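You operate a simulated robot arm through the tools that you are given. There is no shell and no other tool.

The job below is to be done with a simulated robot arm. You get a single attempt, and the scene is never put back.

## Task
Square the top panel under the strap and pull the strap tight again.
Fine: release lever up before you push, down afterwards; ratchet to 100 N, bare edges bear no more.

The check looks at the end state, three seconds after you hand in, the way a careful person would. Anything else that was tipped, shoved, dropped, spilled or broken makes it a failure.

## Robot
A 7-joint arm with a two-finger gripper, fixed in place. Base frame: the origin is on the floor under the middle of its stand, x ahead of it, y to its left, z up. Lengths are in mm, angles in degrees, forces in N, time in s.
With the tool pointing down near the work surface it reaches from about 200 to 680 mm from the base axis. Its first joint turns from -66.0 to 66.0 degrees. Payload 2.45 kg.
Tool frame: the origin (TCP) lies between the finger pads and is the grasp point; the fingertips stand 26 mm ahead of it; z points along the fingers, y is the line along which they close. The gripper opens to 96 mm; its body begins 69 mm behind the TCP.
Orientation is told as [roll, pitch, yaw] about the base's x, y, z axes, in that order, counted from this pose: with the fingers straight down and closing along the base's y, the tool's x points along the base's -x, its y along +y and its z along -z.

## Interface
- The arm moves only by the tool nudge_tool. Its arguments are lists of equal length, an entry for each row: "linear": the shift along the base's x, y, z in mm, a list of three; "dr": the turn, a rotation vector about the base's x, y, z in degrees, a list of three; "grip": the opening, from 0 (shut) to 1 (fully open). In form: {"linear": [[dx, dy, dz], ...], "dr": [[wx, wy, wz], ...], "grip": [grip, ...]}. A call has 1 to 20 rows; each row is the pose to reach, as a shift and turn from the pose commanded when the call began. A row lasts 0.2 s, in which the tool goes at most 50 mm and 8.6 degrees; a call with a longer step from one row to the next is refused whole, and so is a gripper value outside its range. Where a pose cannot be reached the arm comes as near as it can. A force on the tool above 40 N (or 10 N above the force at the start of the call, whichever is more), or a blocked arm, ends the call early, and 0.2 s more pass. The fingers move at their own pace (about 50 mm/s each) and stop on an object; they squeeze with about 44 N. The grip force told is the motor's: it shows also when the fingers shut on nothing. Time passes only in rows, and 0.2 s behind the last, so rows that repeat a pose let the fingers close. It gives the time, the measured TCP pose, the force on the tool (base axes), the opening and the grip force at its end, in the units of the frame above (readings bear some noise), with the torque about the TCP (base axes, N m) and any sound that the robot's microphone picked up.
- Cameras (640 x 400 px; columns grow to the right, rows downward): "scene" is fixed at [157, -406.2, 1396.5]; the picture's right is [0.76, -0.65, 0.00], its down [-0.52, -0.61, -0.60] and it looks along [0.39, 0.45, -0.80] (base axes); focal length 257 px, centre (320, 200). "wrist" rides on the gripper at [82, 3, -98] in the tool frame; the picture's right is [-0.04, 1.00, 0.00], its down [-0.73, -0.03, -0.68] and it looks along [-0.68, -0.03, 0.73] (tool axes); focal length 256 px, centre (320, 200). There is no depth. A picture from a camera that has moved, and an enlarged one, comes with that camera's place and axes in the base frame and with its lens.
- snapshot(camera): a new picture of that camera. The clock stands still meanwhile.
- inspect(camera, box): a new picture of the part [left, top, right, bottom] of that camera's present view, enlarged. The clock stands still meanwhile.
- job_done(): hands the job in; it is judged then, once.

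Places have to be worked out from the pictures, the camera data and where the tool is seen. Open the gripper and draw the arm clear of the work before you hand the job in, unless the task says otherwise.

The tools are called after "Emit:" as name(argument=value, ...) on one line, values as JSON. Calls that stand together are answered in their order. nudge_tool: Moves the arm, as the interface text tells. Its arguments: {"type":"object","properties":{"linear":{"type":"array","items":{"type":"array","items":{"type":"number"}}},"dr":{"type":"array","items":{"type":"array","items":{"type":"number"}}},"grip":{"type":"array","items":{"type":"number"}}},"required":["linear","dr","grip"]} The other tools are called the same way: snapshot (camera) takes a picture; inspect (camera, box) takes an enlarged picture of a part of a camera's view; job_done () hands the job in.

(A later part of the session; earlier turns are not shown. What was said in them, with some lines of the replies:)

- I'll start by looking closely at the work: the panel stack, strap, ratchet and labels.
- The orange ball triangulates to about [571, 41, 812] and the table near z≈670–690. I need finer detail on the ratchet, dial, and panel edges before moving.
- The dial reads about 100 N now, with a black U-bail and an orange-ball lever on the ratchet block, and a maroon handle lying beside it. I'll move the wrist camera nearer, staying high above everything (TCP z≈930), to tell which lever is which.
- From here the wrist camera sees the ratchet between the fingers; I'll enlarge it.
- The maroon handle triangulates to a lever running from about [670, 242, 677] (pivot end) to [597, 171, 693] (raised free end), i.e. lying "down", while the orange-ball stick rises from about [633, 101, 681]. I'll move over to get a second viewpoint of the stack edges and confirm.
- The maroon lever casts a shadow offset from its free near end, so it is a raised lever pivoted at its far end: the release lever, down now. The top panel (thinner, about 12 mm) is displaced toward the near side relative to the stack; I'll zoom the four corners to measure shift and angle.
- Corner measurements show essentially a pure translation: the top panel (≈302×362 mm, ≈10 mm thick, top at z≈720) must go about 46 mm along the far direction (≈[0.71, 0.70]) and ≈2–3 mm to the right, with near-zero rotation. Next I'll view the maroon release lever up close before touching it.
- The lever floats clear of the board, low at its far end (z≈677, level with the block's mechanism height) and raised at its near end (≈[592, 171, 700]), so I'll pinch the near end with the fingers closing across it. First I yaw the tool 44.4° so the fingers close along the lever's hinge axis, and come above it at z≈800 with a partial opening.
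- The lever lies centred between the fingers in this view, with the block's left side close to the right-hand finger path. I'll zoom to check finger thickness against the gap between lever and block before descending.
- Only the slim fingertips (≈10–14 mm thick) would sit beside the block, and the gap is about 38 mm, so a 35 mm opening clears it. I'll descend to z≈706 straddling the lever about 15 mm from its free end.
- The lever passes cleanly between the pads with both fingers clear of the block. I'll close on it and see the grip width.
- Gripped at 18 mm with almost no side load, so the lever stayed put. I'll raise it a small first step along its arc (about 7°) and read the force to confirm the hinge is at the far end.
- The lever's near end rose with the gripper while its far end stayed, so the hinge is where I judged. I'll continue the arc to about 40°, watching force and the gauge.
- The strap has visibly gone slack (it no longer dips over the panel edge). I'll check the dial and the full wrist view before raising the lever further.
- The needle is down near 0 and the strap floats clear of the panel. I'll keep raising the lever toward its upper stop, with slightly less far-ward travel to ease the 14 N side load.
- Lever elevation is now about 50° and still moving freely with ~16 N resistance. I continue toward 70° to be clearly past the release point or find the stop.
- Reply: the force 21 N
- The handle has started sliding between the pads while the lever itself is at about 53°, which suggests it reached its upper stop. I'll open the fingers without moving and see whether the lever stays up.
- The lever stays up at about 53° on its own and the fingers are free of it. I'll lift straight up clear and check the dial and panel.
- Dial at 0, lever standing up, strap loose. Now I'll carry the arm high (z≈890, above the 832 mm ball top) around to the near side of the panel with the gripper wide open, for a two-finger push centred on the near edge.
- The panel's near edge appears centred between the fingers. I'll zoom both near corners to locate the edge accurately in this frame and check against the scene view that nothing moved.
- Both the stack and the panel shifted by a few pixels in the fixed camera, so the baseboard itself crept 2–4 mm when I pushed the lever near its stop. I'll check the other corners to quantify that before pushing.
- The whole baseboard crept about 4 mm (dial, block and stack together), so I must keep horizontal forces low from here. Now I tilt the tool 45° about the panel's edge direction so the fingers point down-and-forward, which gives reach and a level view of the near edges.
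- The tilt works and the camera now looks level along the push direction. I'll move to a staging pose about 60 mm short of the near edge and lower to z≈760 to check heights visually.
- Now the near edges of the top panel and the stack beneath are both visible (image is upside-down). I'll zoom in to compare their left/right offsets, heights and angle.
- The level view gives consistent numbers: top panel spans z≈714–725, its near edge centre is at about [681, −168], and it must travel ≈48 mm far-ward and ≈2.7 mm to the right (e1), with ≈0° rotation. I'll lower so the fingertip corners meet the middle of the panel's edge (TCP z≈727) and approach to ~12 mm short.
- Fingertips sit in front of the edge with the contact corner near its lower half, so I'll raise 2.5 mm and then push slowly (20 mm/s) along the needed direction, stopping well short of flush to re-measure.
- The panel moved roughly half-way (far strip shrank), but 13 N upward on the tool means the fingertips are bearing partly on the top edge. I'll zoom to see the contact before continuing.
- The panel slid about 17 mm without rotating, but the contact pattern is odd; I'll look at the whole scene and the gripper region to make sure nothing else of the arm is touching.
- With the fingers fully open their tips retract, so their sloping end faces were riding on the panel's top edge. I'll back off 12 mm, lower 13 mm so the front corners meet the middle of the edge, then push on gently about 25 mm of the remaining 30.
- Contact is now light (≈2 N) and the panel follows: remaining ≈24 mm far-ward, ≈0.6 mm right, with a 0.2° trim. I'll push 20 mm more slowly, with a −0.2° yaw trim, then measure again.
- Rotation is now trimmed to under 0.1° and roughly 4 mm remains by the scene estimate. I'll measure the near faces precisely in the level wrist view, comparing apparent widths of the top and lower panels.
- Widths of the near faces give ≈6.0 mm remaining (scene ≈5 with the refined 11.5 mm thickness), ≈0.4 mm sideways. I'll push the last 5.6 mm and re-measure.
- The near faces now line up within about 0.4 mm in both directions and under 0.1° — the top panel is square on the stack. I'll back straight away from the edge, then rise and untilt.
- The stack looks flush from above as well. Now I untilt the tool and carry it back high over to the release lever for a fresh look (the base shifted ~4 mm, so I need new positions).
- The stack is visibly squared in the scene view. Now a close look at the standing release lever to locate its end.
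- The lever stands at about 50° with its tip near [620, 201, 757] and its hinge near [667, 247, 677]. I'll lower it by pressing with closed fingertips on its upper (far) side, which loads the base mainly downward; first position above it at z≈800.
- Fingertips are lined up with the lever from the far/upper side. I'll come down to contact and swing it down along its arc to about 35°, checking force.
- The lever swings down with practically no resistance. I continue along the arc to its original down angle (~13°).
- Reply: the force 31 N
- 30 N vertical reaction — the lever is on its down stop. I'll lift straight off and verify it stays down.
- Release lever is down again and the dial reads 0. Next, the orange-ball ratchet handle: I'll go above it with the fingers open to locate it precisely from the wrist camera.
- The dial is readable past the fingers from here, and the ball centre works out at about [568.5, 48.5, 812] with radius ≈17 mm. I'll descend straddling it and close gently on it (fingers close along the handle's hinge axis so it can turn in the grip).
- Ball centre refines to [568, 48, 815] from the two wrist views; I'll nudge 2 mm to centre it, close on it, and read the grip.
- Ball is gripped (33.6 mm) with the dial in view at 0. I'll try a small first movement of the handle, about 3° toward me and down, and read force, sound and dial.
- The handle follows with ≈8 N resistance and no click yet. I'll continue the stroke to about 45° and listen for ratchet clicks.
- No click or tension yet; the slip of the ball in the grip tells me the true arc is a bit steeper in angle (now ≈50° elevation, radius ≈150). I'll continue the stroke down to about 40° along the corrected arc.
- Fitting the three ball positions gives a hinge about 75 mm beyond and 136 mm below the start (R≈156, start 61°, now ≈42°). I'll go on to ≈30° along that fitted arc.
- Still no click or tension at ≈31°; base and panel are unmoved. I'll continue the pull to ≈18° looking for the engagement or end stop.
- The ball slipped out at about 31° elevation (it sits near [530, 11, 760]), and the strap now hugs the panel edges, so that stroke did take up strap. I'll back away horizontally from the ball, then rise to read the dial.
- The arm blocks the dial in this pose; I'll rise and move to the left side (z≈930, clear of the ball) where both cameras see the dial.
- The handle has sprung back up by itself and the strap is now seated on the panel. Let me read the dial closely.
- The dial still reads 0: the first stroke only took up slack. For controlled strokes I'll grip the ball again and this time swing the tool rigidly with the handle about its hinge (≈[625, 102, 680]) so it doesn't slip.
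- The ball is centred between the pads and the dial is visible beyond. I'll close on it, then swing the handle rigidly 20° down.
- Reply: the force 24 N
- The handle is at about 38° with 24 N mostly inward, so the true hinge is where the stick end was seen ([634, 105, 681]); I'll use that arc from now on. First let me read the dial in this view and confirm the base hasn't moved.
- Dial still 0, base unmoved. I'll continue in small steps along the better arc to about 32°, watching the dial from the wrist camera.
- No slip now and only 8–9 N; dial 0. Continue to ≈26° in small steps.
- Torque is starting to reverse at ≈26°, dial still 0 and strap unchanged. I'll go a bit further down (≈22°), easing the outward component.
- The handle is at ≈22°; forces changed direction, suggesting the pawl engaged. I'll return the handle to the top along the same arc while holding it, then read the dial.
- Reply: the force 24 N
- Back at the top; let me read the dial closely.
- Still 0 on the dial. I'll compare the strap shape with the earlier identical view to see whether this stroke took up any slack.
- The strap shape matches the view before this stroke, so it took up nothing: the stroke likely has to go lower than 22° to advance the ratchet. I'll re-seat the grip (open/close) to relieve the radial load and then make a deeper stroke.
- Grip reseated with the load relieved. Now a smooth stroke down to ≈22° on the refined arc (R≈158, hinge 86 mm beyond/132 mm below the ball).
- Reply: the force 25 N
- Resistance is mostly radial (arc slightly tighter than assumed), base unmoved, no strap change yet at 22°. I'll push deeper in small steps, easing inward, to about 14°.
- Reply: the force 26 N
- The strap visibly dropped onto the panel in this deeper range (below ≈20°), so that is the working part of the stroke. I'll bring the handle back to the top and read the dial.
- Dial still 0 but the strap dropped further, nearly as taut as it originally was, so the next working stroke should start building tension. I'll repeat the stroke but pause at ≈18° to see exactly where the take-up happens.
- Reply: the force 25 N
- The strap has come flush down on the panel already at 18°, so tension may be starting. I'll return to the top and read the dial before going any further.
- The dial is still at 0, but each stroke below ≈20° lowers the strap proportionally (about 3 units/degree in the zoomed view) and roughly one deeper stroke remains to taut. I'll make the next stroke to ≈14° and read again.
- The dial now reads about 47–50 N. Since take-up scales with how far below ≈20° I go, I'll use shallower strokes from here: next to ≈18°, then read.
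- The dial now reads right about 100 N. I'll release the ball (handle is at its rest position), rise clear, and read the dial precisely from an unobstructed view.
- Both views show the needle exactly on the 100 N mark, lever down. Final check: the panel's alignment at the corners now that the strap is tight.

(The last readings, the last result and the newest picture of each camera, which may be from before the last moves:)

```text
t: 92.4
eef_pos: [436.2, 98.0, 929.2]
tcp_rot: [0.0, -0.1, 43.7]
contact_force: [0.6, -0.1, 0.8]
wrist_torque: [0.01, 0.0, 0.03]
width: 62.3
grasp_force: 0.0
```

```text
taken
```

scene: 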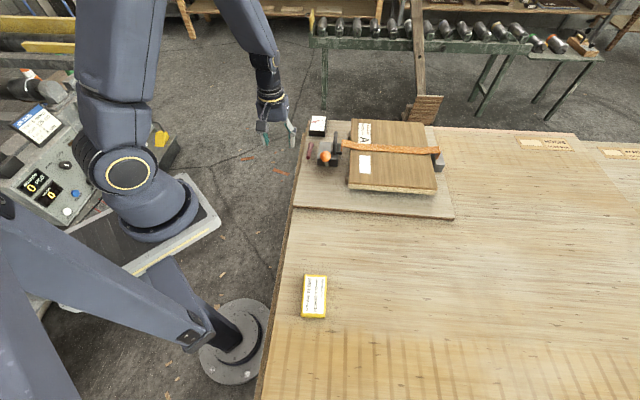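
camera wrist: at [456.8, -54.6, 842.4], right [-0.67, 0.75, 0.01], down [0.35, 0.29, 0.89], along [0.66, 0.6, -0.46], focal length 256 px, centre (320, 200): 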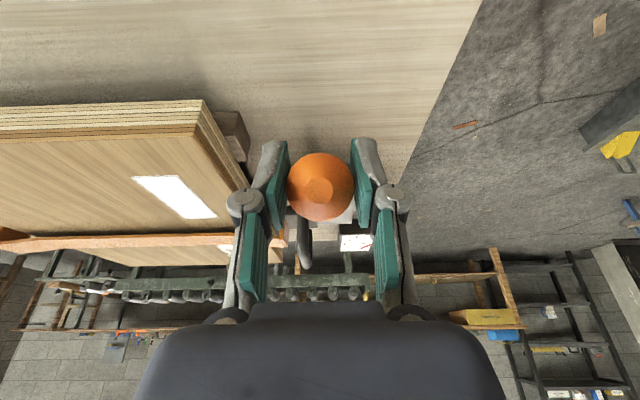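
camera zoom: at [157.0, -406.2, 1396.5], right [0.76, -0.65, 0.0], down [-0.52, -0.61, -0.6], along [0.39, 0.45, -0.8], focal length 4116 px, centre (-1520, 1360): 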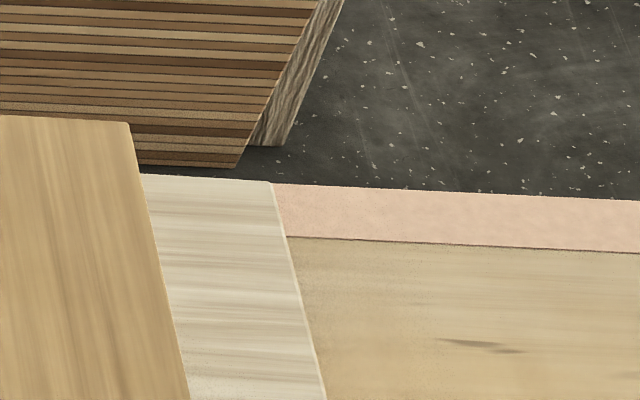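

Corners are flush and unchanged since the push, the strap is tight at 100 N, the release lever is down and nothing else is disturbed. I'll open the gripper fully and withdraw the arm to near its starting pose.

Emit:
nudge_tool(linear=[[-20, 5, 30], [-40, 10, 60], [-60, 15, 90], [-80, 20, 120], [-105, 25, 145], [-105, 25, 145]], dr=[[0, 0, 0], [0, 0, 0], [0, 0, 0], [0, 0, 0], [0, 0, 0], [0, 0, 0]], grip=[0.8, 1, 1, 1, 1, 1])

Emit:
inspect(camera="scene", box=[290, 90, 470, 220])

Emit:
inspect(camera="scene", box=[308, 112, 333, 137])

```text
t: 93.8
eef_pos: [332.0, 121.9, 1074.8]
tcp_rot: [-0.1, 0.0, 43.9]
contact_force: [0.0, -0.5, -0.5]
wrist_torque: [-0.03, -0.01, 0.02]
width: 96.2
grasp_force: 0.1
```

```text
3.08 times, centred on (380, 155) of scene
camera zoom: at [157.0, -406.2, 1396.5], right [0.76, -0.65, 0.0], down [-0.52, -0.61, -0.6], along [0.39, 0.45, -0.8], focal length 792 px, centre (135, 338)
```

zoom: 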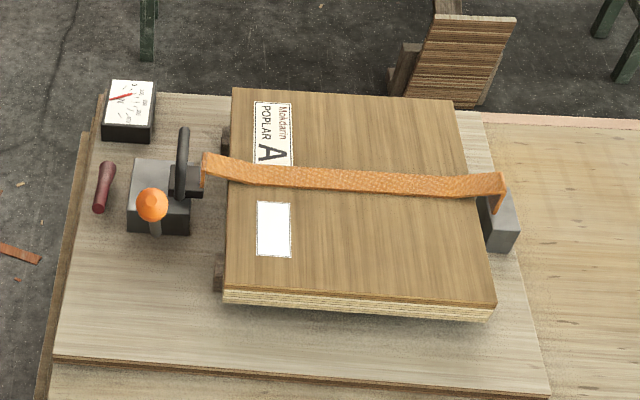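

```text
16.00 times, centred on (320, 124) of scene
camera zoom: at [157.0, -406.2, 1396.5], right [0.76, -0.65, 0.0], down [-0.52, -0.61, -0.6], along [0.39, 0.45, -0.8], focal length 4116 px, centre (312, 1408)
```

zoom: 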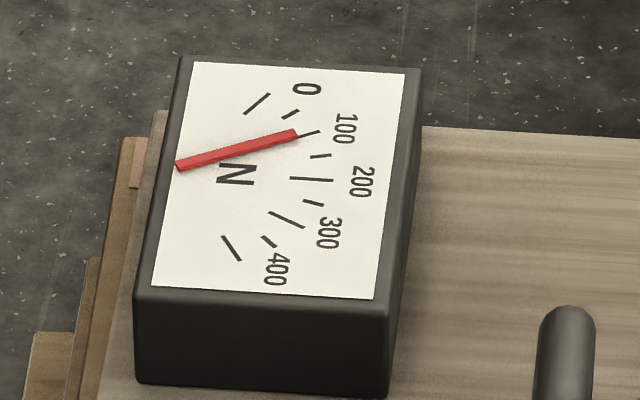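

Everything is steady: the panel is square on the stack, the strap holds at 100 N, the release lever is down, the handle is at rest and the arm is clear with the gripper open. I'm handing in the job.

Emit:
job_done()

```text
The job is handed in.
```

The top panel is square on the stack and the strap is tight again at 100 N. I handed the job in with the release lever down, the ratchet handle at rest, and the arm clear with its gripper open. I don't have the check's verdict.

- **Panel:** after the push, its near edge lined up with the panel below to about half a millimetre, with less than about 0.1° of twist. The corners looked the same in the fixed camera once the strap was tight.
- **Strap:** the needle sat on the 100 N mark in both cameras. Every reading I took after a stroke was at or below that. I couldn't see the dial during the strokes themselves.
- **Baseboard:** the whole board, with the stack, ratchet and dial on it, slid about 4 mm and turned about 0.3° when I raised the release lever against its stop. I didn't move it back. The fixed camera showed no further movement after that.

The ratchet handle slipped out of the gripper once on the first stroke and sprang back to rest. At that point it was still only taking up slack, and the dial read 0.
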